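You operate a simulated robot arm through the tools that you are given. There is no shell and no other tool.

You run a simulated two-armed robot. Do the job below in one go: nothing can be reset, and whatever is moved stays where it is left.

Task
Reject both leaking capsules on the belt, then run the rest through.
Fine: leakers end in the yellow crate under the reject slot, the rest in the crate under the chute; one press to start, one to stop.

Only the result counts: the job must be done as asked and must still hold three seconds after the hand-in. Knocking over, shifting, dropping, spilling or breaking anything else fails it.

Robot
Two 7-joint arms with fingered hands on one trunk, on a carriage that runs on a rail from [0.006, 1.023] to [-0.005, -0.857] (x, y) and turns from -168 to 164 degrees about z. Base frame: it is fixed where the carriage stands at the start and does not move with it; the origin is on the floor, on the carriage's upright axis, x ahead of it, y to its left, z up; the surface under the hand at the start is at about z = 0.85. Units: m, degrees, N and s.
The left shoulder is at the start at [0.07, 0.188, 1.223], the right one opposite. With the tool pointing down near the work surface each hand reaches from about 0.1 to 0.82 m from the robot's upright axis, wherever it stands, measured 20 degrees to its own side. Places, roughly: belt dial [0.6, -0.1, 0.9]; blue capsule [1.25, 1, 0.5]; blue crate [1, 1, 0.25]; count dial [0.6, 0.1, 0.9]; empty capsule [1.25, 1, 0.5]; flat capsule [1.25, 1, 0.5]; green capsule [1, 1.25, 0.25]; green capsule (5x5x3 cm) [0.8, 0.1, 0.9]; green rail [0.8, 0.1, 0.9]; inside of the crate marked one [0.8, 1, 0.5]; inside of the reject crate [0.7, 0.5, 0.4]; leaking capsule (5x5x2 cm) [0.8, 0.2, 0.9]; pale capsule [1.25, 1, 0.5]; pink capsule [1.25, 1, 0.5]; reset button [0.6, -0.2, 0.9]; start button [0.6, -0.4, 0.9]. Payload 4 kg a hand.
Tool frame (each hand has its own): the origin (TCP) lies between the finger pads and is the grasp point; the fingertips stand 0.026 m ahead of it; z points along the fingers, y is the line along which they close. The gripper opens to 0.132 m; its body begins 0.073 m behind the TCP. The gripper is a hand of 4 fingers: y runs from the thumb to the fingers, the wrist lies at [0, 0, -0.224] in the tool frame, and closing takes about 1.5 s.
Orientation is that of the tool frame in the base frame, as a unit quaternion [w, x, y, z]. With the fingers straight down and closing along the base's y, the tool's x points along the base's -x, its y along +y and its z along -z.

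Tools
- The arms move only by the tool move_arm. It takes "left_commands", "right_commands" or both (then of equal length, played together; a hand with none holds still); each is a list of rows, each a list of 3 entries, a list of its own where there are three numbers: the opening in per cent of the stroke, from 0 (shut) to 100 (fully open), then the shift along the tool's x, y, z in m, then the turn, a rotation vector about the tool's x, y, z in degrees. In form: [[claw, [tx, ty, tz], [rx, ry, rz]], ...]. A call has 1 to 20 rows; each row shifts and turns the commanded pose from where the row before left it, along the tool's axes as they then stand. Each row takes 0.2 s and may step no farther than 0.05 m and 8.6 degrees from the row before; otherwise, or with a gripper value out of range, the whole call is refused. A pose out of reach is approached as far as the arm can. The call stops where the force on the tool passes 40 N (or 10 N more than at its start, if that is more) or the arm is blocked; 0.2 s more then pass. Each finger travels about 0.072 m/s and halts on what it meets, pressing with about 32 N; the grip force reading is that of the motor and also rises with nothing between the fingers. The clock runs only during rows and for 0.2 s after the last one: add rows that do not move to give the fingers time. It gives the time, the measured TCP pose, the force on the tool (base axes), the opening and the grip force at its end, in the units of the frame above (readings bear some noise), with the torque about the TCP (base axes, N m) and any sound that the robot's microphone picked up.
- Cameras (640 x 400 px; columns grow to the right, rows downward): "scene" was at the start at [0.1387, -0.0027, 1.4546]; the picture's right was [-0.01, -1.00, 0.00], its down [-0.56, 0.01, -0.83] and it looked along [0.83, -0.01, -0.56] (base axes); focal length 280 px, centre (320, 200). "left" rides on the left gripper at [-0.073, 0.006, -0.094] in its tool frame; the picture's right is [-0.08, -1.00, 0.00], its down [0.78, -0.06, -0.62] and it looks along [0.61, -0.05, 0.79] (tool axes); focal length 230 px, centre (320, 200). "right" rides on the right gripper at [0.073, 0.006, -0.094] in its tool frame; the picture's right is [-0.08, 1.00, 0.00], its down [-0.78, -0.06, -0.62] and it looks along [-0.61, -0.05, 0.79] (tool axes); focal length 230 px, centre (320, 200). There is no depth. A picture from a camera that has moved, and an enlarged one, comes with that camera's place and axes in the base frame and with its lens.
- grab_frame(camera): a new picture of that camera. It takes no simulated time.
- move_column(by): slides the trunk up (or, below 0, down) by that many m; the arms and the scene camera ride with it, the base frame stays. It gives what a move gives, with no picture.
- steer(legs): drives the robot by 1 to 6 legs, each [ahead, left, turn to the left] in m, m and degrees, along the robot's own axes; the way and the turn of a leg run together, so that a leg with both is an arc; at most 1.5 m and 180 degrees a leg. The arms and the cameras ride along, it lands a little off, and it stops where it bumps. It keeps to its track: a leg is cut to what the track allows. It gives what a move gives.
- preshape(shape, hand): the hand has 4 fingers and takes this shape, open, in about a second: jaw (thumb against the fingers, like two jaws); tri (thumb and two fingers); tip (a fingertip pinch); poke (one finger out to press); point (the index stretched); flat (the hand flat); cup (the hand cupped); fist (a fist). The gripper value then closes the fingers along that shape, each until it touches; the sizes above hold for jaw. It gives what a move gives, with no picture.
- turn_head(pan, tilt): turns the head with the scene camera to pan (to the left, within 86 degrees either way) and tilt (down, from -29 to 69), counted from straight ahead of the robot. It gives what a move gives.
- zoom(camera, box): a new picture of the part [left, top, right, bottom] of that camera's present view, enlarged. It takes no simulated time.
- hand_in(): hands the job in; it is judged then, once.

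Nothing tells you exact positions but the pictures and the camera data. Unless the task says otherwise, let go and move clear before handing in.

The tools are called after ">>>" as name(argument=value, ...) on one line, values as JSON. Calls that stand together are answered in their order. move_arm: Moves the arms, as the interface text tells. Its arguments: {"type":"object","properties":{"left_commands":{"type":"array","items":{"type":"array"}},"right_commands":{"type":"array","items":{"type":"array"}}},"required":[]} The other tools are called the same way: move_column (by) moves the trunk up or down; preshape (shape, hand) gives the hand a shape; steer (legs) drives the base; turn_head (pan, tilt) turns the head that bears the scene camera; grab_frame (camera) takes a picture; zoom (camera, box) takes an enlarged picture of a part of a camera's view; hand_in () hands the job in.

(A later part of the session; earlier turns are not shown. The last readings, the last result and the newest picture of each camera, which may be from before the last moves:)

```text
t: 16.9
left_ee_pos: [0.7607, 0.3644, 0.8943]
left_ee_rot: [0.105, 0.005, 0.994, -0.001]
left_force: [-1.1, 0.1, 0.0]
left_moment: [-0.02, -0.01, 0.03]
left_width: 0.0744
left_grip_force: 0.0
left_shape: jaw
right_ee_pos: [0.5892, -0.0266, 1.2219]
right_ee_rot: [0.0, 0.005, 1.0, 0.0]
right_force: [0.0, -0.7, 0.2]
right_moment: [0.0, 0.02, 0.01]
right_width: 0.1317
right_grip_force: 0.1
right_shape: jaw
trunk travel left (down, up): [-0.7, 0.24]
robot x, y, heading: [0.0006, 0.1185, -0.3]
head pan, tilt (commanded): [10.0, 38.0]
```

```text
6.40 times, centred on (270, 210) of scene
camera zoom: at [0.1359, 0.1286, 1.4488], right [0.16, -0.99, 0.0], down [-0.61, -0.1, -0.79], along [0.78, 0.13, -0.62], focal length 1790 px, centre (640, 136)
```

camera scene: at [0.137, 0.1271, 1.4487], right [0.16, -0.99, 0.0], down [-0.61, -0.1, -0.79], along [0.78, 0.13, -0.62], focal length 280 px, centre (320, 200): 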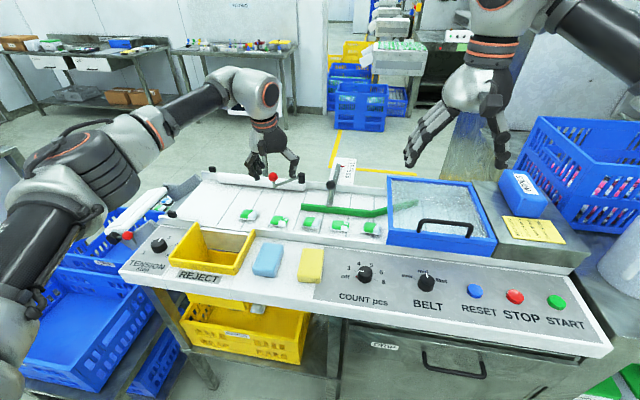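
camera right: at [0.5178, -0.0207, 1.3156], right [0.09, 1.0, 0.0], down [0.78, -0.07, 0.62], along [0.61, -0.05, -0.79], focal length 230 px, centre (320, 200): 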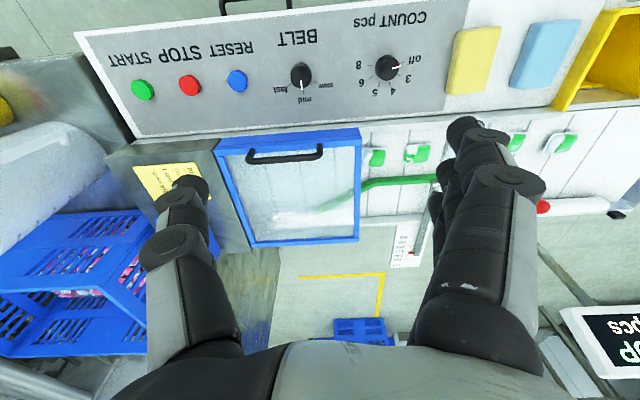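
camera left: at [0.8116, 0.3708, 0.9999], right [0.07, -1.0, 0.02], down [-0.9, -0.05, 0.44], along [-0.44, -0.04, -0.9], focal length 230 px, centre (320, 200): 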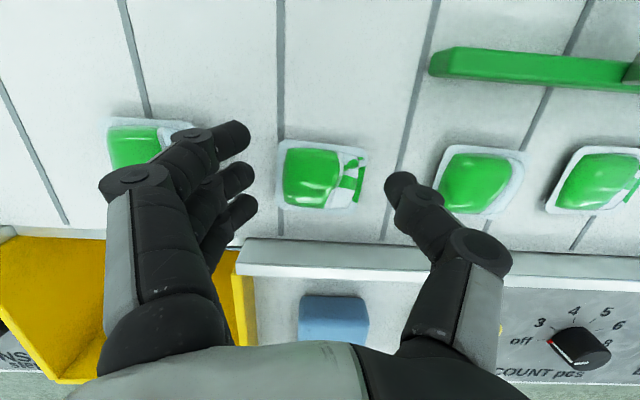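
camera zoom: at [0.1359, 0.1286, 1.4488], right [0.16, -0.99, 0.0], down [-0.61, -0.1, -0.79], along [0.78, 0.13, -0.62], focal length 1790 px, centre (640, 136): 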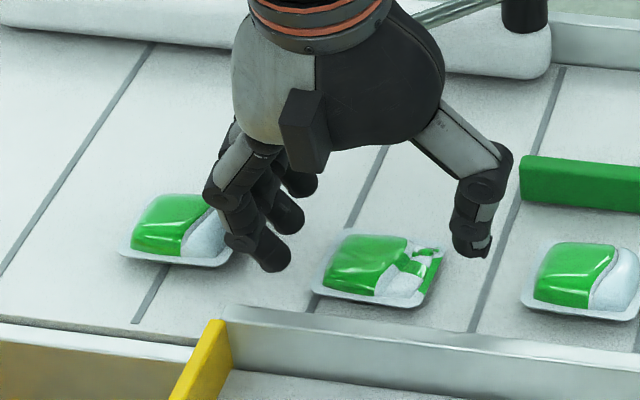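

Still above the belt with the capsule centred. I'll lower another 12 mm and check force and view.

>>> move_arm(left_commands=[[56, [0.0012, -0.001, 0.006], [0, 0, 0]], [56, [0.0012, -0.001, 0.006], [0, 0, 0]], [56, [0, 0, 0], [0, 0, 0]]])

>>> grab_frame(camera="left")

>>> zoom(camera="scene", box=[220, 180, 320, 240])

```text
t: 17.8
left_ee_pos: [0.7608, 0.3612, 0.8813]
left_ee_rot: [0.105, 0.004, 0.994, 0.0]
left_force: [0.5, 1.2, 5.2]
left_moment: [0.2, 0.04, 0.0]
left_width: 0.0746
left_grip_force: 0.1
left_shape: jaw
right_ee_pos: [0.5897, -0.0271, 1.2218]
right_ee_rot: [0.0, 0.004, 1.0, 0.001]
right_force: [-0.6, -0.8, 0.4]
right_moment: [-0.03, 0.0, 0.0]
right_width: 0.1319
right_grip_force: 0.0
right_shape: jaw
trunk travel left (down, up): [-0.7, 0.24]
robot x, y, heading: [-0.0019, 0.1155, -0.6]
head pan, tilt (commanded): [10.0, 38.0]
```

```text
taken
camera left: at [0.8113, 0.3685, 0.9881], right [0.07, -1.0, 0.02], down [-0.9, -0.05, 0.44], along [-0.44, -0.04, -0.9], focal length 230 px, centre (320, 200)
```

left: 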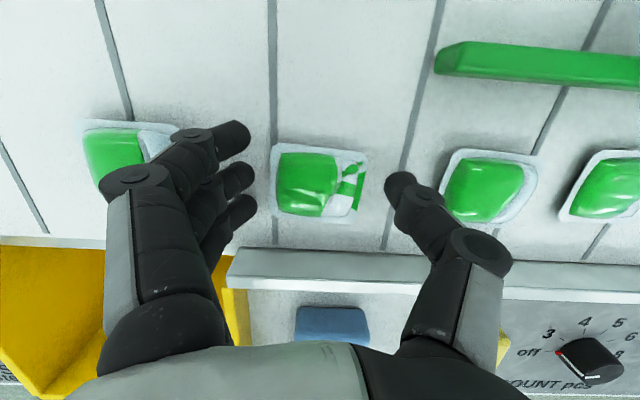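

```text
6.40 times, centred on (270, 210) of scene
camera zoom: at [0.1355, 0.1285, 1.4489], right [0.16, -0.99, 0.0], down [-0.61, -0.1, -0.79], along [0.78, 0.13, -0.62], focal length 1790 px, centre (640, 136)
```

zoom: 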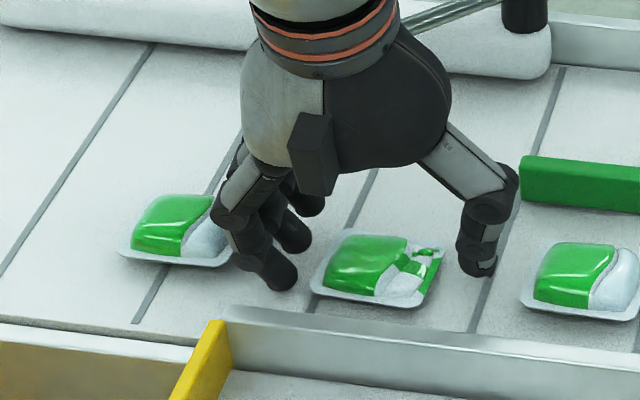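

Light touch: the front finger reaches the belt at TCP z = 0.881, so the belt is at about 0.85. I'll back off 1.5 mm and close on the capsule.

>>> move_arm(left_commands=[[56, [-0.0003, 0, -0.0018], [0, 0, 0]], [45, [0, 0, 0], [0, 0, 0]], [38, [0, 0, 0], [0, 0, 0]], [30, [0, 0, 0], [0, 0, 0]], [20, [0, 0, 0], [0, 0, 0]], [10, [0, 0, 0], [0, 0, 0]], [5, [0, 0, 0], [0, 0, 0]], [5, [0, 0, 0], [0, 0, 0]]])

>>> grab_frame(camera="left")

>>> zoom(camera="scene", box=[220, 180, 320, 240])

```text
t: 19.6
left_ee_pos: [0.7587, 0.3612, 0.8864]
left_ee_rot: [0.105, 0.005, 0.994, -0.002]
left_force: [0.1, -2.8, 14.4]
left_moment: [-0.31, -0.09, -0.03]
left_width: 0.0243
left_grip_force: 31.8
left_shape: jaw
right_ee_pos: [0.587, -0.0277, 1.2226]
right_ee_rot: [0.001, 0.004, 1.0, 0.0]
right_force: [0.5, -0.5, 0.4]
right_moment: [0.0, 0.02, -0.01]
right_width: 0.1316
right_grip_force: 0.0
right_shape: jaw
trunk travel left (down, up): [-0.7, 0.24]
robot x, y, heading: [0.0028, 0.1166, -0.3]
head pan, tilt (commanded): [10.0, 38.0]
```

```text
taken
camera left: at [0.8105, 0.3673, 0.9921], right [0.07, -1.0, 0.02], down [-0.9, -0.05, 0.44], along [-0.43, -0.04, -0.9], focal length 230 px, centre (320, 200)
```

left: 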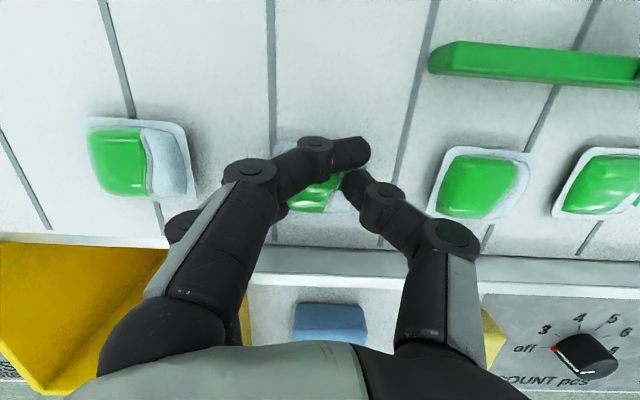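

```text
6.40 times, centred on (270, 210) of scene
camera zoom: at [0.1336, 0.1277, 1.4492], right [0.16, -0.99, 0.0], down [-0.61, -0.1, -0.79], along [0.78, 0.13, -0.61], focal length 1790 px, centre (640, 136)
```

zoom: 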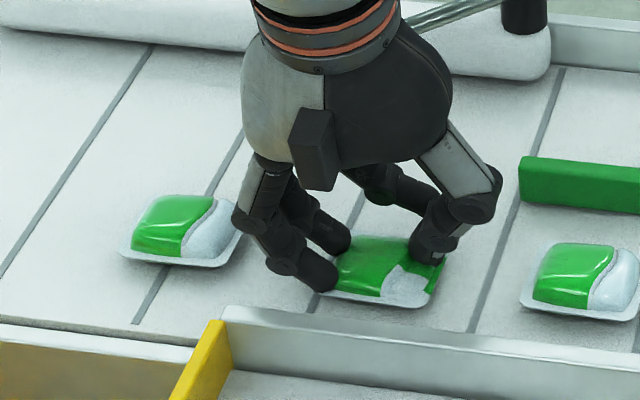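

The far finger seems to have ridden over the capsule's dome. Let me look closer before deciding.

>>> zoom(camera="left", box=[220, 100, 440, 240])

>>> zoom(camera="scene", box=[250, 200, 300, 232])

```text
2.86 times, centred on (330, 170) of left
camera zoom: at [0.8105, 0.3673, 0.9921], right [0.07, -1.0, 0.02], down [-0.9, -0.05, 0.44], along [-0.43, -0.04, -0.9], focal length 657 px, centre (291, 286)
```

zoom: 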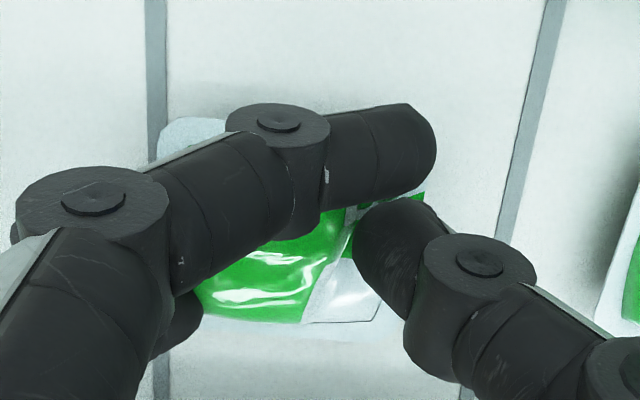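

```text
12.50 times, centred on (275, 216) of scene
camera zoom: at [0.1336, 0.1277, 1.4492], right [0.16, -0.99, 0.0], down [-0.61, -0.1, -0.79], along [0.78, 0.13, -0.61], focal length 3495 px, centre (882, 0)
```

zoom: 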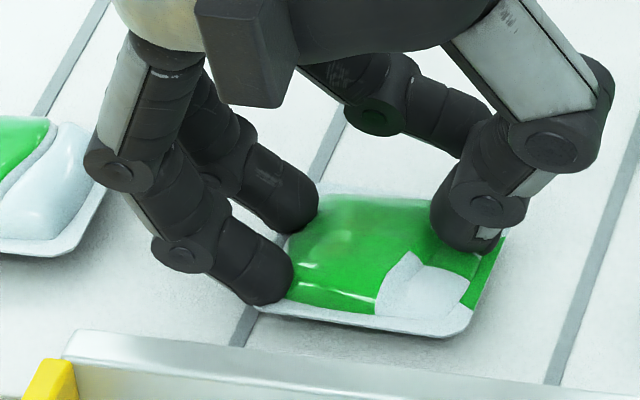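

Only two fingers and the thumb caught it, and a bit too far back, so I'll regrip. I'll open, rise, take out the tilt so the fingertips are level, and shift 1 cm toward me.

>>> move_arm(left_commands=[[30, [0, 0, 0], [0, 0, 0]], [45, [0, 0, 0], [0, 0, 0]], [58, [0, 0, 0], [0, 0, 0]], [58, [0, 0, 0], [0, 0, 0]], [58, [-0.0062, 0, -0.0293], [0, 0, 0]], [58, [0, 0, 0], [0, 6, 0]], [58, [0, 0, 0], [0, 6, 0]], [58, [0.006, 0, 0], [0, 0, 0]], [58, [0, 0, 0], [0, 0, 0]]])

>>> grab_frame(camera="left")

>>> zoom(camera="scene", box=[220, 170, 320, 235])

```text
t: 21.6
left_ee_pos: [0.7538, 0.3627, 0.9118]
left_ee_rot: [-0.002, 0.004, 1.0, 0.0]
left_force: [0.6, -0.4, 0.4]
left_moment: [-0.01, 0.01, 0.05]
left_width: 0.0761
left_grip_force: 0.1
left_shape: jaw
right_ee_pos: [0.5905, -0.0261, 1.2224]
right_ee_rot: [-0.001, 0.004, 1.0, 0.0]
right_force: [0.0, -0.2, 0.2]
right_moment: [-0.02, 0.0, 0.0]
right_width: 0.1319
right_grip_force: 0.0
right_shape: jaw
trunk travel left (down, up): [-0.7, 0.24]
robot x, y, heading: [0.002, 0.1137, -0.4]
head pan, tilt (commanded): [10.0, 38.0]
```

```text
taken
camera left: at [0.8272, 0.3687, 1.005], right [0.07, -1.0, 0.0], down [-0.78, -0.05, 0.62], along [-0.62, -0.04, -0.79], focal length 230 px, centre (320, 200)
```

left: 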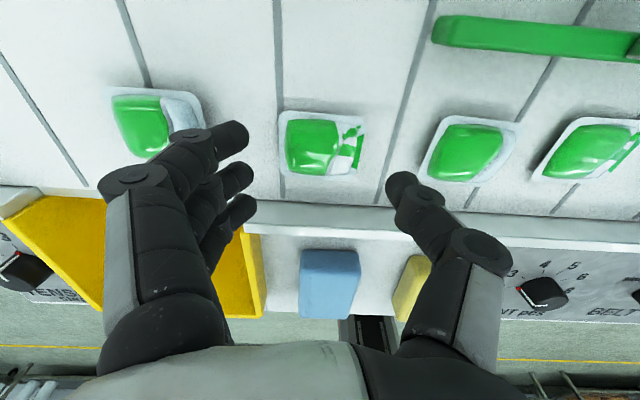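

```text
6.15 times, centred on (270, 202) of scene
camera zoom: at [0.1367, 0.1284, 1.4487], right [0.16, -0.99, 0.0], down [-0.61, -0.1, -0.79], along [0.78, 0.13, -0.62], focal length 1721 px, centre (628, 185)
```

zoom: 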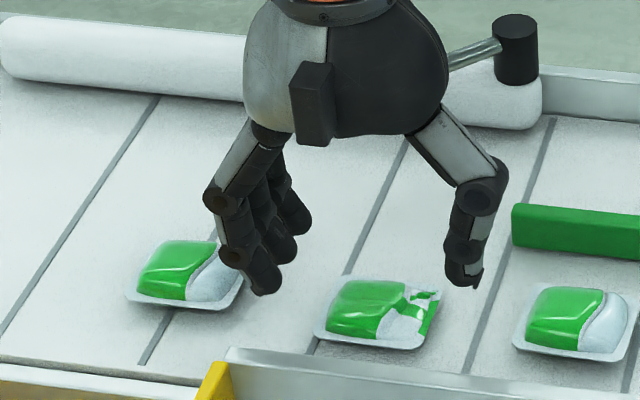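

Capsule 2 still sits at (0.759, 0.364) and the hand is now vertical. I'll shift x by 4 mm and lower to just above the belt.

>>> move_arm(left_commands=[[58, [-0.002, 0, 0.01], [0, 0, 0]], [58, [-0.001, 0.0005, 0.01], [0, 0, 0]], [57, [-0.001, 0.0005, 0.008], [0, 0, 0]], [56, [0, 0, 0.003], [0, 0, 0]], [56, [0, 0, 0], [0, 0, 0]]])

>>> zoom(camera="scene", box=[220, 180, 320, 240])

>>> grab_frame(camera="left")

```text
t: 22.8
left_ee_pos: [0.7591, 0.363, 0.8806]
left_ee_rot: [0.0, 0.005, 1.0, 0.0]
left_force: [-0.1, 0.5, 0.4]
left_moment: [0.0, -0.01, -0.01]
left_width: 0.0747
left_grip_force: 0.1
left_shape: jaw
right_ee_pos: [0.5901, -0.0275, 1.2203]
right_ee_rot: [0.0, 0.005, 1.0, 0.0]
right_force: [-0.1, 0.5, 0.3]
right_moment: [0.0, 0.0, 0.0]
right_width: 0.132
right_grip_force: 0.1
right_shape: jaw
trunk travel left (down, up): [-0.7, 0.24]
robot x, y, heading: [0.0002, 0.1165, -0.5]
head pan, tilt (commanded): [10.0, 38.0]
```

```text
6.40 times, centred on (270, 210) of scene
camera zoom: at [0.136, 0.1287, 1.4488], right [0.16, -0.99, 0.0], down [-0.61, -0.1, -0.79], along [0.78, 0.13, -0.62], focal length 1790 px, centre (640, 136)
```

zoom: 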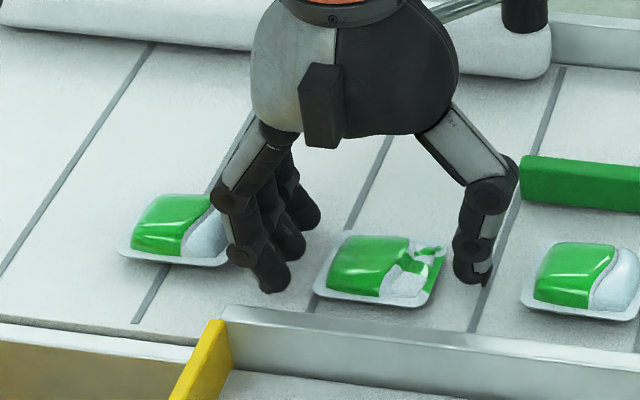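

```text
taken
camera left: at [0.8312, 0.3698, 0.9742], right [0.07, -1.0, 0.0], down [-0.79, -0.05, 0.62], along [-0.62, -0.04, -0.79], focal length 230 px, centre (320, 200)
```

left: 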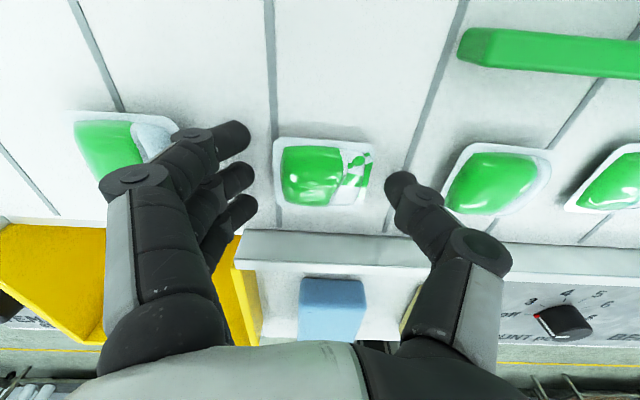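

Alignment is right: the capsule is centred under the fingertips. I'll lower 2 mm more and close slowly.

>>> move_arm(left_commands=[[56, [0, 0, 0.002], [0, 0, 0]], [50, [0, 0, 0], [0, 0, 0]], [45, [0, 0, 0], [0, 0, 0]], [40, [0, 0, 0], [0, 0, 0]], [36, [0, 0, 0], [0, 0, 0]], [36, [0, 0, 0], [0, 0, 0]]])

>>> zoom(camera="scene", box=[240, 195, 310, 235])

>>> zoom(camera="left", box=[200, 90, 460, 250])

```text
t: 24.1
left_ee_pos: [0.7592, 0.3632, 0.8783]
left_ee_rot: [0.0, 0.005, 1.0, 0.001]
left_force: [0.8, -0.7, -0.1]
left_moment: [-0.02, -0.02, 0.0]
left_width: 0.048
left_grip_force: 0.0
left_shape: jaw
right_ee_pos: [0.5894, -0.0264, 1.2216]
right_ee_rot: [0.0, 0.004, 1.0, 0.0]
right_force: [0.2, 0.9, -0.3]
right_moment: [0.03, 0.01, 0.01]
right_width: 0.1319
right_grip_force: 0.1
right_shape: jaw
trunk travel left (down, up): [-0.7, 0.24]
robot x, y, heading: [0.0017, 0.1172, -0.5]
head pan, tilt (commanded): [10.0, 38.0]
```

```text
9.14 times, centred on (275, 215) of scene
camera zoom: at [0.136, 0.1287, 1.4488], right [0.16, -0.99, 0.0], down [-0.61, -0.1, -0.79], along [0.78, 0.13, -0.62], focal length 2556 px, centre (731, 63)
```

zoom: 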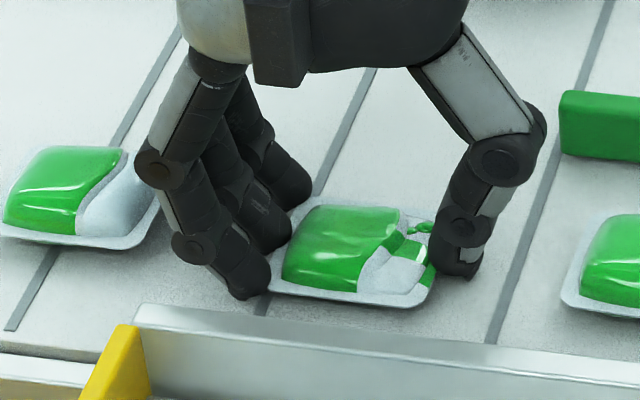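

```text
2.46 times, centred on (330, 170) of left
camera zoom: at [0.831, 0.3697, 0.9719], right [0.07, -1.0, 0.0], down [-0.79, -0.05, 0.62], along [-0.62, -0.04, -0.79], focal length 566 px, centre (295, 274)
```

zoom: 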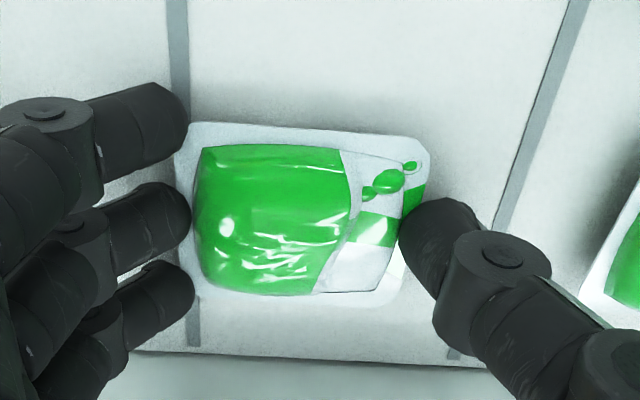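

All three fingers line the left edge and the thumb the right. I'll continue closing for the grip.

>>> move_arm(left_commands=[[32, [0, 0, 0], [0, 0, 0]], [28, [0, 0, 0], [0, 0, 0]], [24, [0, 0, 0], [0, 0, 0]], [24, [0, 0, 0], [0, 0, 0]]])

>>> zoom(camera="scene", box=[240, 195, 310, 235])

>>> zoom(camera="left", box=[200, 90, 460, 250])

```text
t: 25.1
left_ee_pos: [0.7591, 0.3623, 0.8798]
left_ee_rot: [0.001, 0.004, 1.0, 0.0]
left_force: [3.0, 0.1, 6.3]
left_moment: [0.05, -0.13, -0.05]
left_width: 0.034
left_grip_force: 31.8
left_shape: jaw
right_ee_pos: [0.5895, -0.0267, 1.2212]
right_ee_rot: [0.0, 0.004, 1.0, 0.0]
right_force: [0.9, -0.1, 1.0]
right_moment: [0.0, -0.01, -0.01]
right_width: 0.1319
right_grip_force: 0.1
right_shape: jaw
trunk travel left (down, up): [-0.7, 0.24]
robot x, y, heading: [-0.0011, 0.1176, -0.5]
head pan, tilt (commanded): [10.0, 38.0]
```

```text
9.14 times, centred on (275, 215) of scene
camera zoom: at [0.1355, 0.1283, 1.4489], right [0.16, -0.99, 0.0], down [-0.61, -0.1, -0.79], along [0.78, 0.13, -0.62], focal length 2556 px, centre (731, 63)
```

zoom: 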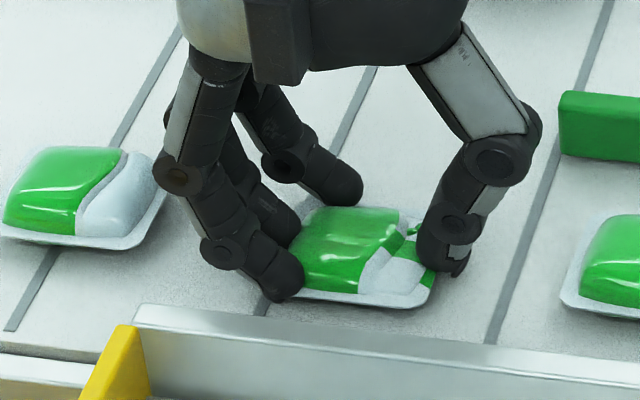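

```text
2.46 times, centred on (330, 170) of left
camera zoom: at [0.8309, 0.3694, 0.973], right [0.07, -1.0, 0.0], down [-0.79, -0.05, 0.62], along [-0.61, -0.04, -0.79], focal length 566 px, centre (295, 274)
```

zoom: 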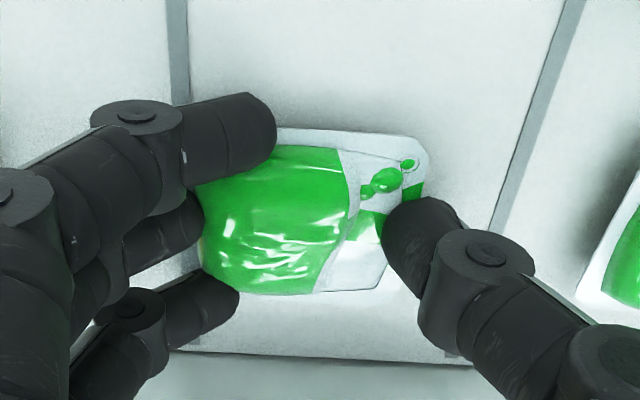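

The middle finger and thumb oppose each other on the capsule with grip 31.8 N. I'll lift a little and check it comes along.

>>> move_arm(left_commands=[[22, [0, 0, -0.004], [0, 0, 0]], [22, [0, 0, -0.008], [0, 0, 0]], [22, [0, 0, -0.01], [0, 0, 0]], [22, [0, 0, 0], [0, 0, 0]]])

>>> zoom(camera="scene", box=[240, 190, 310, 235])

>>> zoom(camera="left", box=[200, 90, 460, 250])

```text
t: 26.1
left_ee_pos: [0.7581, 0.3642, 0.9008]
left_ee_rot: [0.0, 0.004, 1.0, 0.0]
left_force: [0.1, 0.1, -0.6]
left_moment: [-0.01, -0.01, 0.0]
left_width: 0.0324
left_grip_force: 32.2
left_shape: jaw
right_ee_pos: [0.5898, -0.0267, 1.2211]
right_ee_rot: [0.0, 0.004, 1.0, 0.001]
right_force: [-0.9, 0.5, -0.2]
right_moment: [-0.01, -0.03, 0.04]
right_width: 0.1318
right_grip_force: 0.1
right_shape: jaw
trunk travel left (down, up): [-0.7, 0.24]
robot x, y, heading: [0.0017, 0.1153, -0.6]
head pan, tilt (commanded): [10.0, 38.0]
```

```text
8.89 times, centred on (275, 212) of scene
camera zoom: at [0.1362, 0.1287, 1.4488], right [0.16, -0.99, 0.0], down [-0.61, -0.1, -0.79], along [0.78, 0.13, -0.62], focal length 2485 px, centre (720, 89)
```

zoom: 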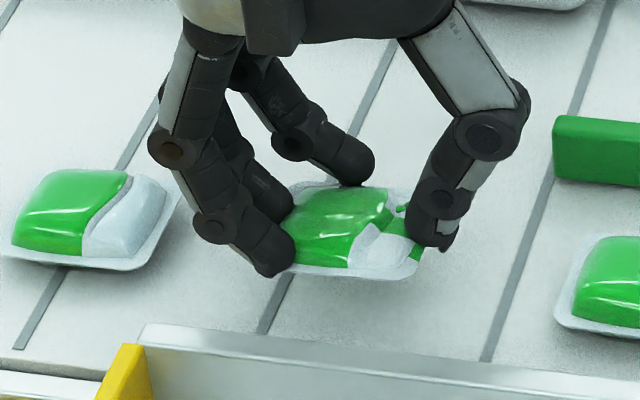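

```text
2.46 times, centred on (330, 170) of left
camera zoom: at [0.8312, 0.3698, 0.9935], right [0.07, -1.0, 0.0], down [-0.79, -0.05, 0.62], along [-0.62, -0.04, -0.79], focal length 566 px, centre (295, 274)
```

zoom: 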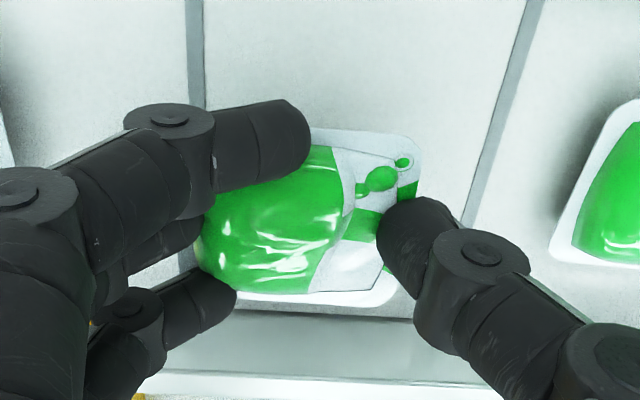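

The capsule is firmly lifted. I'll raise it to z = 0.99 and carry it over the reject slot near (0.62, 0.505).

>>> move_arm(left_commands=[[22, [0, 0, -0.03], [0, 0, 0]], [22, [0, 0, -0.03], [0, 0, 0]], [22, [0, 0, -0.03], [0, 0, 0]], [22, [0.023, 0.0235, 0], [0, 0, 0]], [22, [0.023, 0.0235, 0], [0, 0, 0]], [22, [0.023, 0.0235, 0], [0, 0, 0]], [22, [0.023, 0.0235, 0], [0, 0, 0]], [22, [0.023, 0.0235, 0], [0, 0, 0]], [22, [0.023, 0.0235, 0], [0, 0, 0]], [22, [0, 0, 0], [0, 0, 0]]])

>>> grab_frame(camera="left")

>>> grab_frame(camera="scene")

>>> zoom(camera="scene", box=[150, 180, 290, 290])

```text
t: 28.4
left_ee_pos: [0.6233, 0.504, 0.9919]
left_ee_rot: [-0.001, 0.004, 1.0, 0.0]
left_force: [0.1, -0.4, -0.1]
left_moment: [0.0, 0.0, 0.01]
left_width: 0.032
left_grip_force: 32.4
left_shape: jaw
right_ee_pos: [0.5903, -0.027, 1.2206]
right_ee_rot: [0.001, 0.005, 1.0, 0.0]
right_force: [0.1, 0.4, -0.1]
right_moment: [0.0, -0.01, -0.02]
right_width: 0.132
right_grip_force: 0.0
right_shape: jaw
trunk travel left (down, up): [-0.7, 0.24]
robot x, y, heading: [0.0013, 0.1159, -0.4]
head pan, tilt (commanded): [10.0, 38.0]
```

```text
taken
camera left: at [0.695, 0.5106, 1.0844], right [0.07, -1.0, 0.0], down [-0.78, -0.05, 0.62], along [-0.62, -0.04, -0.79], focal length 230 px, centre (320, 200)
```

left: 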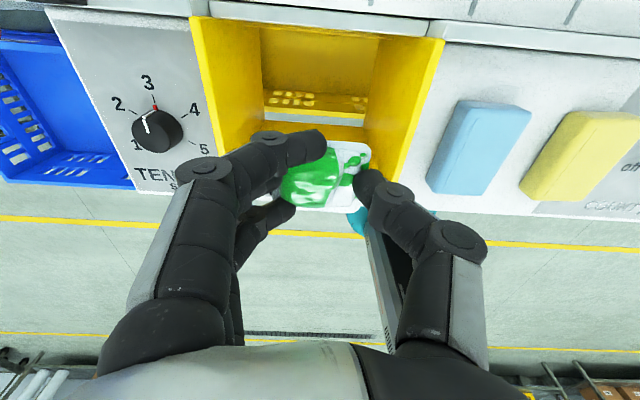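

```text
taken
camera scene: at [0.1368, 0.128, 1.4487], right [0.16, -0.99, 0.0], down [-0.61, -0.1, -0.79], along [0.78, 0.13, -0.62], focal length 280 px, centre (320, 200)
```

scene: 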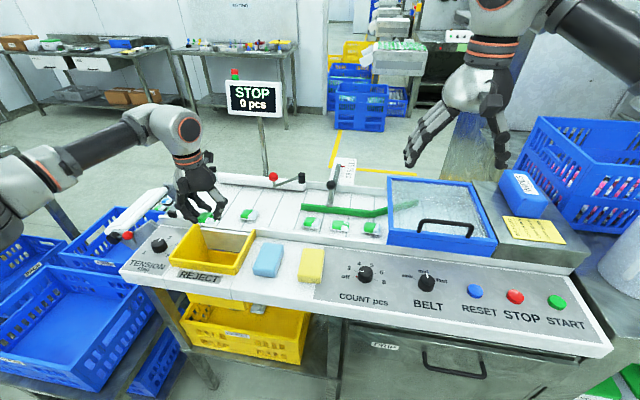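

```text
3.64 times, centred on (220, 235) of scene
camera zoom: at [0.1368, 0.128, 1.4487], right [0.16, -0.99, 0.0], down [-0.61, -0.1, -0.79], along [0.78, 0.13, -0.62], focal length 1017 px, centre (684, 73)
```

zoom: 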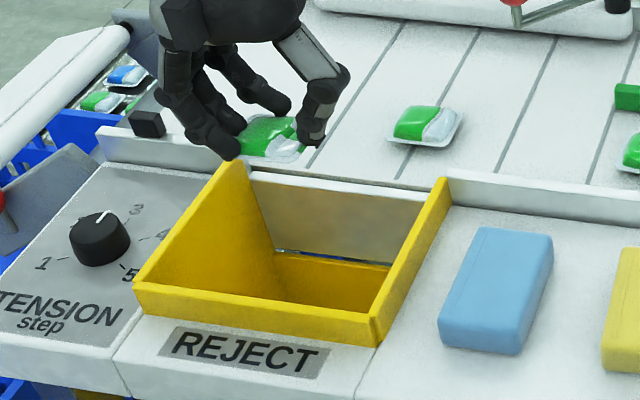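

The hopper mouth spans roughly x 0.54–0.69, y 0.42–0.60, with its rim at about 0.875, and the capsule is above its centre. I'll lower to z = 0.897 and release.

>>> move_arm(left_commands=[[22, [0.004, 0.001, 0.032], [0, 0, 0]], [22, [0.004, 0.001, 0.032], [0, 0, 0]], [22, [0, 0.001, 0.031], [0, 0, 0]], [22, [0, 0, 0], [0, 0, 0]]])

>>> grab_frame(camera="left")

>>> zoom(camera="scene", box=[150, 180, 290, 290])

```text
t: 29.4
left_ee_pos: [0.6137, 0.5088, 0.8987]
left_ee_rot: [-0.001, 0.004, 1.0, 0.0]
left_force: [0.5, -0.2, 0.2]
left_moment: [-0.01, -0.05, -0.02]
left_width: 0.032
left_grip_force: 32.2
left_shape: jaw
right_ee_pos: [0.5895, -0.0276, 1.2216]
right_ee_rot: [0.0, 0.005, 1.0, 0.0]
right_force: [0.6, -0.5, 0.9]
right_moment: [-0.01, 0.0, -0.01]
right_width: 0.1317
right_grip_force: 0.2
right_shape: jaw
trunk travel left (down, up): [-0.7, 0.24]
robot x, y, heading: [-0.0007, 0.1154, -0.3]
head pan, tilt (commanded): [10.0, 38.0]
```

```text
taken
camera left: at [0.6865, 0.5153, 0.9902], right [0.07, -1.0, 0.0], down [-0.79, -0.05, 0.62], along [-0.61, -0.04, -0.79], focal length 230 px, centre (320, 200)
```

left: 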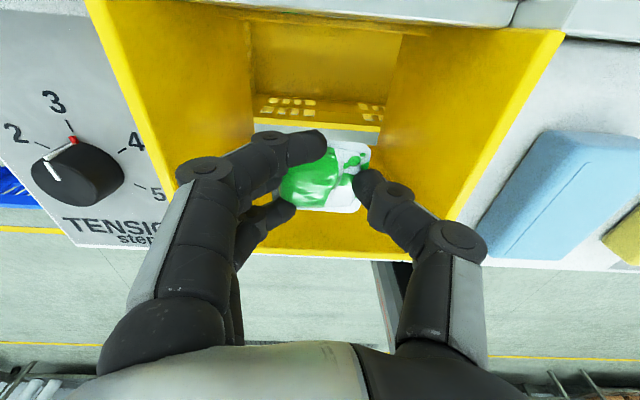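

```text
3.64 times, centred on (220, 235) of scene
camera zoom: at [0.1358, 0.1287, 1.4488], right [0.16, -0.99, 0.0], down [-0.61, -0.1, -0.79], along [0.78, 0.13, -0.62], focal length 1017 px, centre (684, 73)
```

zoom: 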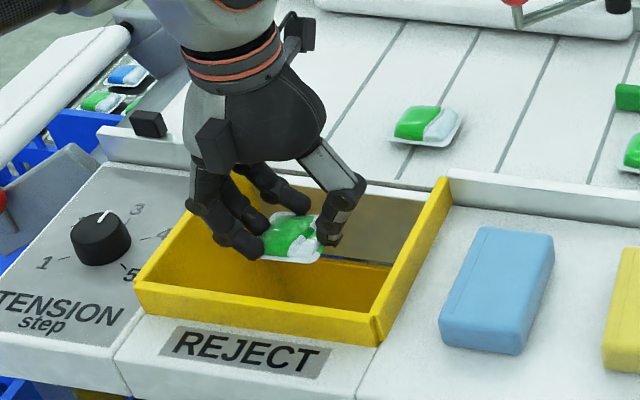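

The leaker is inside the hopper mouth. I'll open the fingers to let it drop.

>>> move_arm(left_commands=[[30, [0, 0, 0], [0, 0, 0]], [42, [0, 0, 0], [0, 0, 0]], [52, [0, 0, 0], [0, 0, 0]], [56, [0, 0, 0], [0, 0, 0]], [56, [0, 0, 0], [0, 0, 0]], [56, [0, 0, 0], [0, 0, 0]]])

>>> grab_frame(camera="left")

>>> zoom(camera="scene", box=[150, 180, 310, 370])

```text
t: 30.8
left_ee_pos: [0.6152, 0.51, 0.8963]
left_ee_rot: [0.0, 0.005, 1.0, 0.0]
left_force: [-0.6, 0.2, -0.3]
left_moment: [-0.01, -0.01, -0.04]
left_width: 0.073
left_grip_force: 0.1
left_shape: jaw
right_ee_pos: [0.5898, -0.0272, 1.2216]
right_ee_rot: [0.0, 0.004, 1.0, 0.0]
right_force: [-0.4, -1.1, -0.3]
right_moment: [0.01, 0.01, 0.01]
right_width: 0.1317
right_grip_force: 0.1
right_shape: jaw
trunk travel left (down, up): [-0.7, 0.24]
robot x, y, heading: [0.0006, 0.118, -0.6]
head pan, tilt (commanded): [10.0, 38.0]
```

```text
taken
camera left: at [0.6867, 0.515, 0.9903], right [0.07, -1.0, 0.0], down [-0.79, -0.05, 0.62], along [-0.62, -0.04, -0.79], focal length 230 px, centre (320, 200)
```

left: 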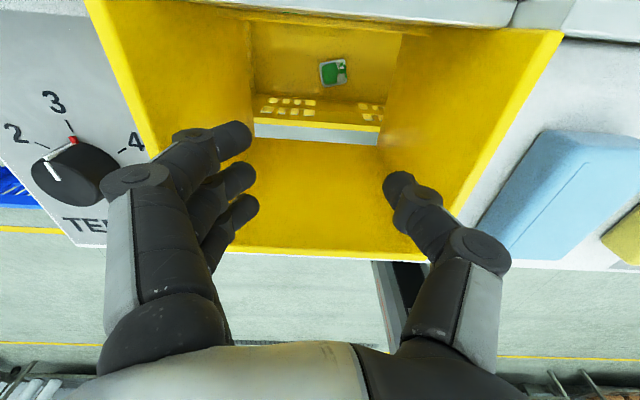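

```text
2.11 times, centred on (230, 275) of scene
camera zoom: at [0.136, 0.1287, 1.4488], right [0.16, -0.99, 0.0], down [-0.61, -0.1, -0.79], along [0.78, 0.13, -0.62], focal length 589 px, centre (510, 42)
```

zoom: 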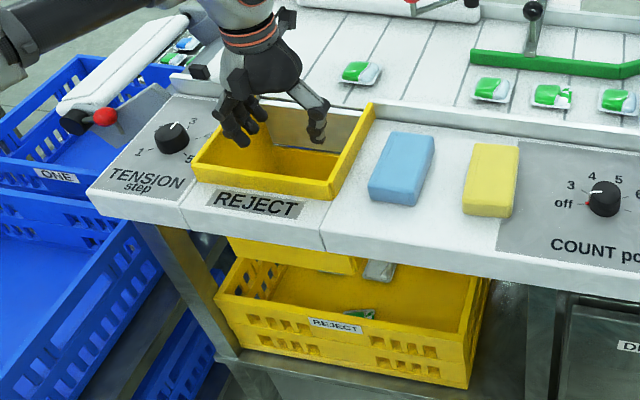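

The first leaker lies in the reject crate. Next I'll rise and go over the second leaker near (0.762, 0.174) for another look.

>>> move_arm(left_commands=[[56, [0, 0, -0.035], [0, 0, 0]], [56, [0, 0, -0.045], [0, 0, 0]], [56, [0, 0, -0.03], [0, 0, 0]], [52, [-0.0185, -0.0417, 0], [0, 0, 0]], [52, [-0.0185, -0.0417, 0], [0, 0, 0]], [52, [-0.0185, -0.0417, 0], [0, 0, 0]], [52, [-0.0185, -0.0417, 0], [0, 0, 0]], [52, [-0.0185, -0.0417, 0], [0, 0, 0]], [52, [-0.0185, -0.0417, 0], [0, 0, 0]], [52, [-0.0185, -0.0417, 0], [0, 0, 0]], [52, [-0.0165, -0.0407, 0], [0, 0, 0]], [52, [0, 0, 0], [0, 0, 0]]])

>>> grab_frame(camera="left")

>>> zoom(camera="scene", box=[240, 130, 400, 245])

```text
t: 33.4
left_ee_pos: [0.7488, 0.1798, 1.0061]
left_ee_rot: [0.0, 0.004, 1.0, 0.0]
left_force: [0.1, 1.0, 0.3]
left_moment: [-0.03, 0.02, -0.02]
left_width: 0.0692
left_grip_force: 0.1
left_shape: jaw
left hand out of reach, approached as far as the arm can: row 11
right_ee_pos: [0.5911, -0.0246, 1.2215]
right_ee_rot: [0.0, 0.004, 1.0, -0.001]
right_force: [-0.4, 0.5, 0.1]
right_moment: [-0.03, 0.01, -0.01]
right_width: 0.1315
right_grip_force: 0.0
right_shape: jaw
trunk travel left (down, up): [-0.7, 0.24]
robot x, y, heading: [0.0023, 0.1167, -0.4]
head pan, tilt (commanded): [10.0, 38.0]
```

```text
taken
camera left: at [0.822, 0.187, 1.0999], right [0.07, -1.0, 0.0], down [-0.79, -0.05, 0.62], along [-0.62, -0.04, -0.79], focal length 230 px, centre (320, 200)
```

left: 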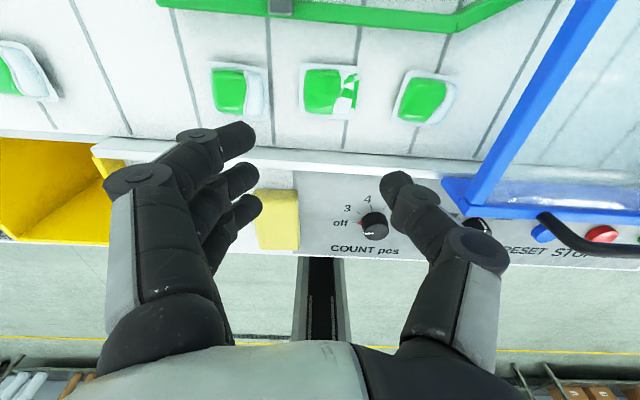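

```text
3.48 times, centred on (320, 188) of scene
camera zoom: at [0.1362, 0.1314, 1.4488], right [0.17, -0.99, 0.0], down [-0.61, -0.1, -0.79], along [0.78, 0.13, -0.62], focal length 973 px, centre (320, 244)
```

zoom: 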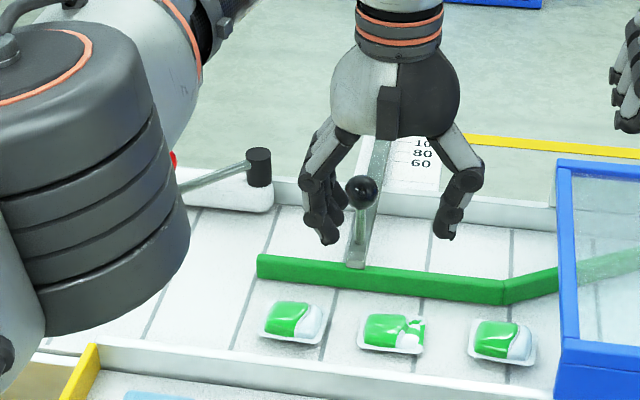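

That spot is just past the left arm's reach from here. I'll shift the carriage 0.11 m right so cap 4 lies straight ahead of the left shoulder.

>>> move_arm(left_commands=[[52, [0.02, 0.045, -0.01], [0, 0, 0]], [52, [0, 0.045, -0.01], [0, 0, 0]], [52, [0, 0, 0], [0, 0, 0]]])

>>> steer(legs=[[0, -0.11, 0]])

>>> grab_frame(camera="left")

>>> grab_frame(camera="scene")

```text
refused: row 1 steps farther than a row can; nothing moved
```

```text
t: 34.5
left_ee_pos: [0.7491, 0.0701, 1.0064]
left_ee_rot: [0.001, 0.005, 1.0, -0.001]
left_force: [-0.3, -0.5, -0.3]
left_moment: [-0.01, 0.03, 0.02]
left_width: 0.0692
left_grip_force: 0.1
left_shape: jaw
right_ee_pos: [0.588, -0.1348, 1.2218]
right_ee_rot: [0.0, 0.004, 1.0, -0.001]
right_force: [0.0, 0.5, -0.3]
right_moment: [-0.01, 0.01, -0.02]
right_width: 0.1316
right_grip_force: 0.0
right_shape: jaw
trunk travel left (down, up): [-0.7, 0.24]
robot x, y, heading: [0.0024, 0.0052, -0.6]
head pan, tilt (commanded): [10.0, 38.0]
```

```text
taken
camera left: at [0.8213, 0.0764, 1.0997], right [0.07, -1.0, 0.0], down [-0.79, -0.05, 0.62], along [-0.62, -0.04, -0.79], focal length 230 px, centre (320, 200)
```

left: 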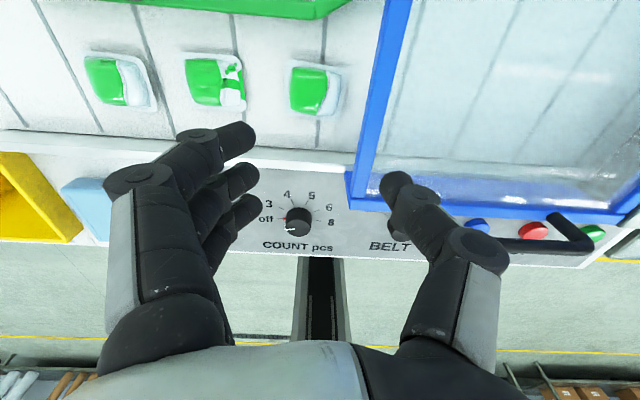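

```text
taken
camera scene: at [0.1355, 0.02, 1.4488], right [0.17, -0.99, 0.0], down [-0.61, -0.1, -0.79], along [0.78, 0.13, -0.62], focal length 280 px, centre (320, 200)
```

scene: 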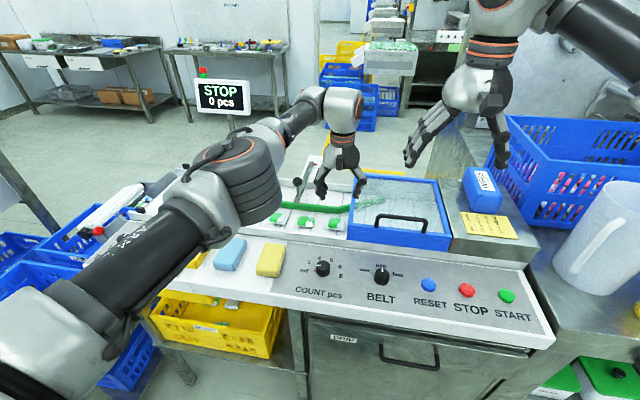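

The carriage is now at y of about 0.005. I'll move the left hand back left over the second leaker.

>>> move_arm(left_commands=[[52, [0, 0.034, 0], [0, 0, 0]], [52, [0, 0.034, 0], [0, 0, 0]], [52, [0, 0.034, 0], [0, 0, 0]], [52, [0, 0, 0], [0, 0, 0]]])

>>> grab_frame(camera="left")

>>> zoom(camera="scene", box=[220, 130, 380, 250])

```text
t: 35.5
left_ee_pos: [0.7487, 0.17, 1.0054]
left_ee_rot: [0.0, 0.004, 1.0, 0.0]
left_force: [0.4, 0.1, 0.1]
left_moment: [-0.02, -0.02, -0.02]
left_width: 0.0693
left_grip_force: 0.2
left_shape: jaw
right_ee_pos: [0.589, -0.1367, 1.2221]
right_ee_rot: [0.0, 0.005, 1.0, 0.0]
right_force: [-0.2, 0.4, -0.3]
right_moment: [0.0, 0.01, -0.01]
right_width: 0.1317
right_grip_force: 0.1
right_shape: jaw
trunk travel left (down, up): [-0.7, 0.24]
robot x, y, heading: [0.0005, 0.0052, -0.6]
head pan, tilt (commanded): [10.0, 38.0]
```

```text
taken
camera left: at [0.8227, 0.1764, 1.099], right [0.07, -1.0, 0.0], down [-0.78, -0.05, 0.62], along [-0.62, -0.04, -0.79], focal length 230 px, centre (320, 200)
```

left: 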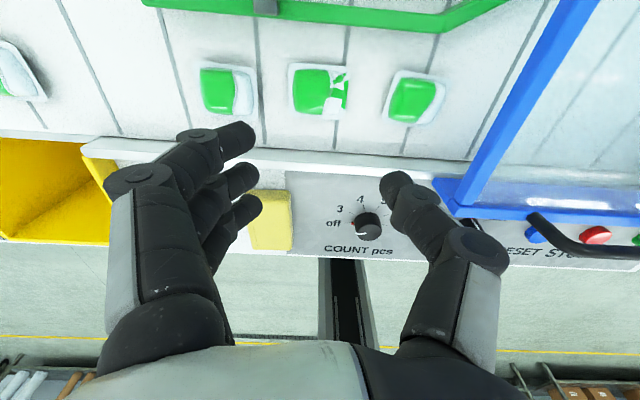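

```text
3.33 times, centred on (300, 190) of scene
camera zoom: at [0.1356, 0.0186, 1.4488], right [0.17, -0.99, 0.0], down [-0.61, -0.1, -0.79], along [0.78, 0.13, -0.62], focal length 932 px, centre (387, 233)
```

zoom: 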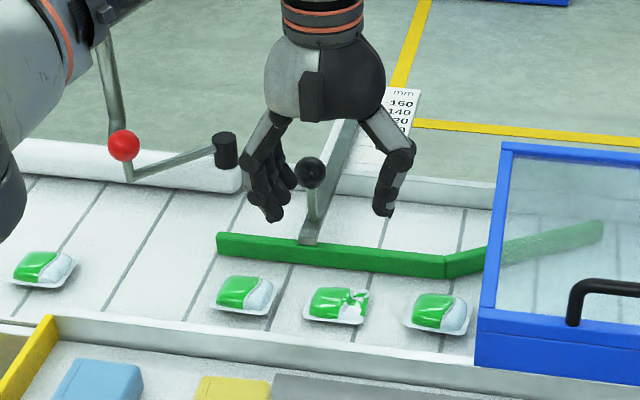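

Cap 4 is at about (0.765, 0.173), with roughly 3 cm gaps to both neighbours, and the hand is lined up in y. I'll lean back 6 degrees to ease reach and lower to z = 0.92.

>>> move_arm(left_commands=[[53, [0, 0, 0], [0, -6, 0]], [53, [-0.0016, 0.0004, 0.029], [0, 0, 0]], [53, [-0.0016, 0.0004, 0.029], [0, 0, 0]], [53, [-0.0015, 0.0003, 0.029], [0, 0, 0]], [53, [0, 0, 0], [0, 0, 0]]])

>>> grab_frame(camera="left")

>>> zoom(camera="scene", box=[250, 150, 360, 240])

```text
t: 36.8
left_ee_pos: [0.7624, 0.1724, 0.9182]
left_ee_rot: [0.052, 0.004, 0.999, 0.0]
left_force: [0.0, -0.2, 1.1]
left_moment: [0.0, 0.03, 0.02]
left_width: 0.0693
left_grip_force: 0.0
left_shape: jaw
right_ee_pos: [0.5888, -0.1367, 1.2212]
right_ee_rot: [0.0, 0.004, 1.0, 0.001]
right_force: [-0.2, -0.4, -0.1]
right_moment: [0.0, 0.02, -0.02]
right_width: 0.1319
right_grip_force: 0.0
right_shape: jaw
trunk travel left (down, up): [-0.7, 0.24]
robot x, y, heading: [0.0029, 0.0024, -0.3]
head pan, tilt (commanded): [10.0, 38.0]
```

```text
taken
camera left: at [0.8255, 0.178, 1.0192], right [0.07, -1.0, 0.01], down [-0.85, -0.05, 0.53], along [-0.53, -0.04, -0.85], focal length 230 px, centre (320, 200)
```

left: 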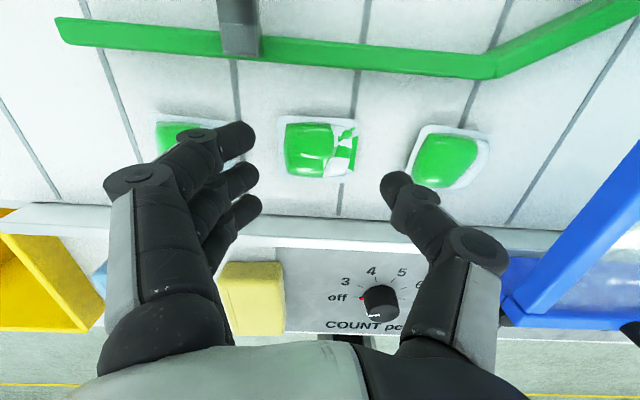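

```text
4.44 times, centred on (305, 195) of scene
camera zoom: at [0.1353, 0.0181, 1.4488], right [0.16, -0.99, 0.0], down [-0.61, -0.1, -0.79], along [0.78, 0.13, -0.62], focal length 1243 px, centre (387, 222)
```

zoom: 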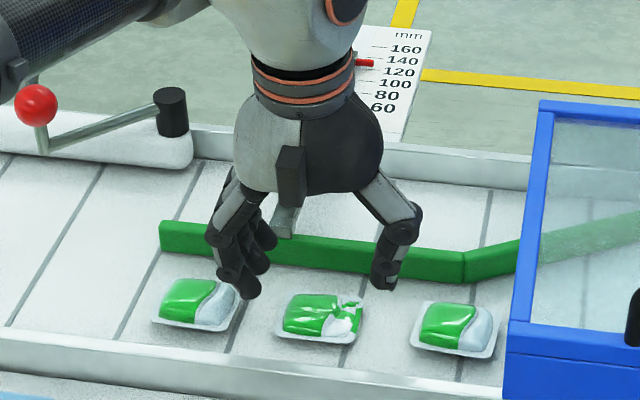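

Leaker 4 is centred between the fingers. I'll lower vertically to z = 0.885 and check.

>>> move_arm(left_commands=[[53, [0.0012, -0.0005, 0.0109], [0, 0, 0]], [53, [0.0012, -0.0005, 0.0109], [0, 0, 0]], [53, [0.0011, 0, 0.0109], [0, 0, 0]], [53, [0, 0, 0], [0, 0, 0]]])

>>> grab_frame(camera="left")

>>> zoom(camera="scene", box=[270, 185, 350, 235])

```text
t: 37.8
left_ee_pos: [0.7639, 0.1699, 0.8877]
left_ee_rot: [0.052, 0.005, 0.999, 0.0]
left_force: [0.1, -1.0, -0.8]
left_moment: [-0.02, 0.01, 0.04]
left_width: 0.0694
left_grip_force: 0.0
left_shape: jaw
right_ee_pos: [0.5888, -0.1367, 1.2224]
right_ee_rot: [-0.001, 0.004, 1.0, 0.0]
right_force: [0.1, -0.3, 0.3]
right_moment: [-0.01, 0.04, -0.03]
right_width: 0.1318
right_grip_force: 0.1
right_shape: jaw
trunk travel left (down, up): [-0.7, 0.24]
robot x, y, heading: [-0.0008, 0.002, -0.3]
head pan, tilt (commanded): [10.0, 38.0]
```

```text
taken
camera left: at [0.8251, 0.177, 0.9872], right [0.07, -1.0, 0.01], down [-0.85, -0.05, 0.53], along [-0.53, -0.04, -0.85], focal length 230 px, centre (320, 200)
```

left: 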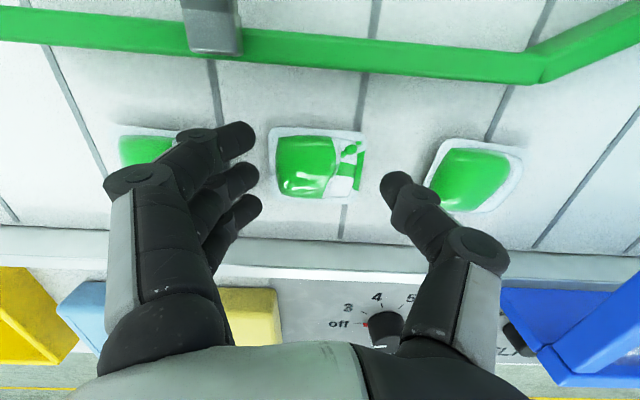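

```text
8.00 times, centred on (310, 210) of scene
camera zoom: at [0.1353, 0.0184, 1.4488], right [0.16, -0.99, 0.0], down [-0.61, -0.1, -0.79], along [0.78, 0.13, -0.62], focal length 2237 px, centre (400, 120)
```

zoom: 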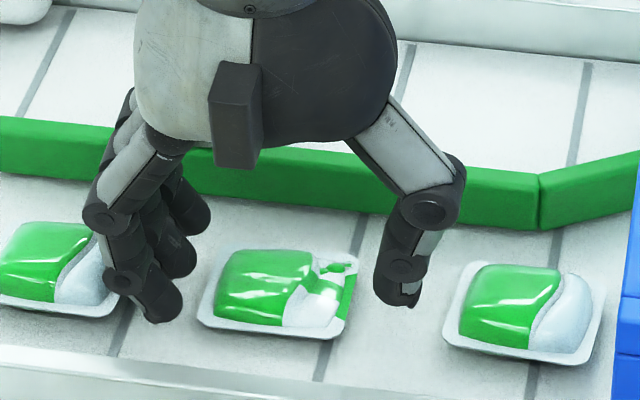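

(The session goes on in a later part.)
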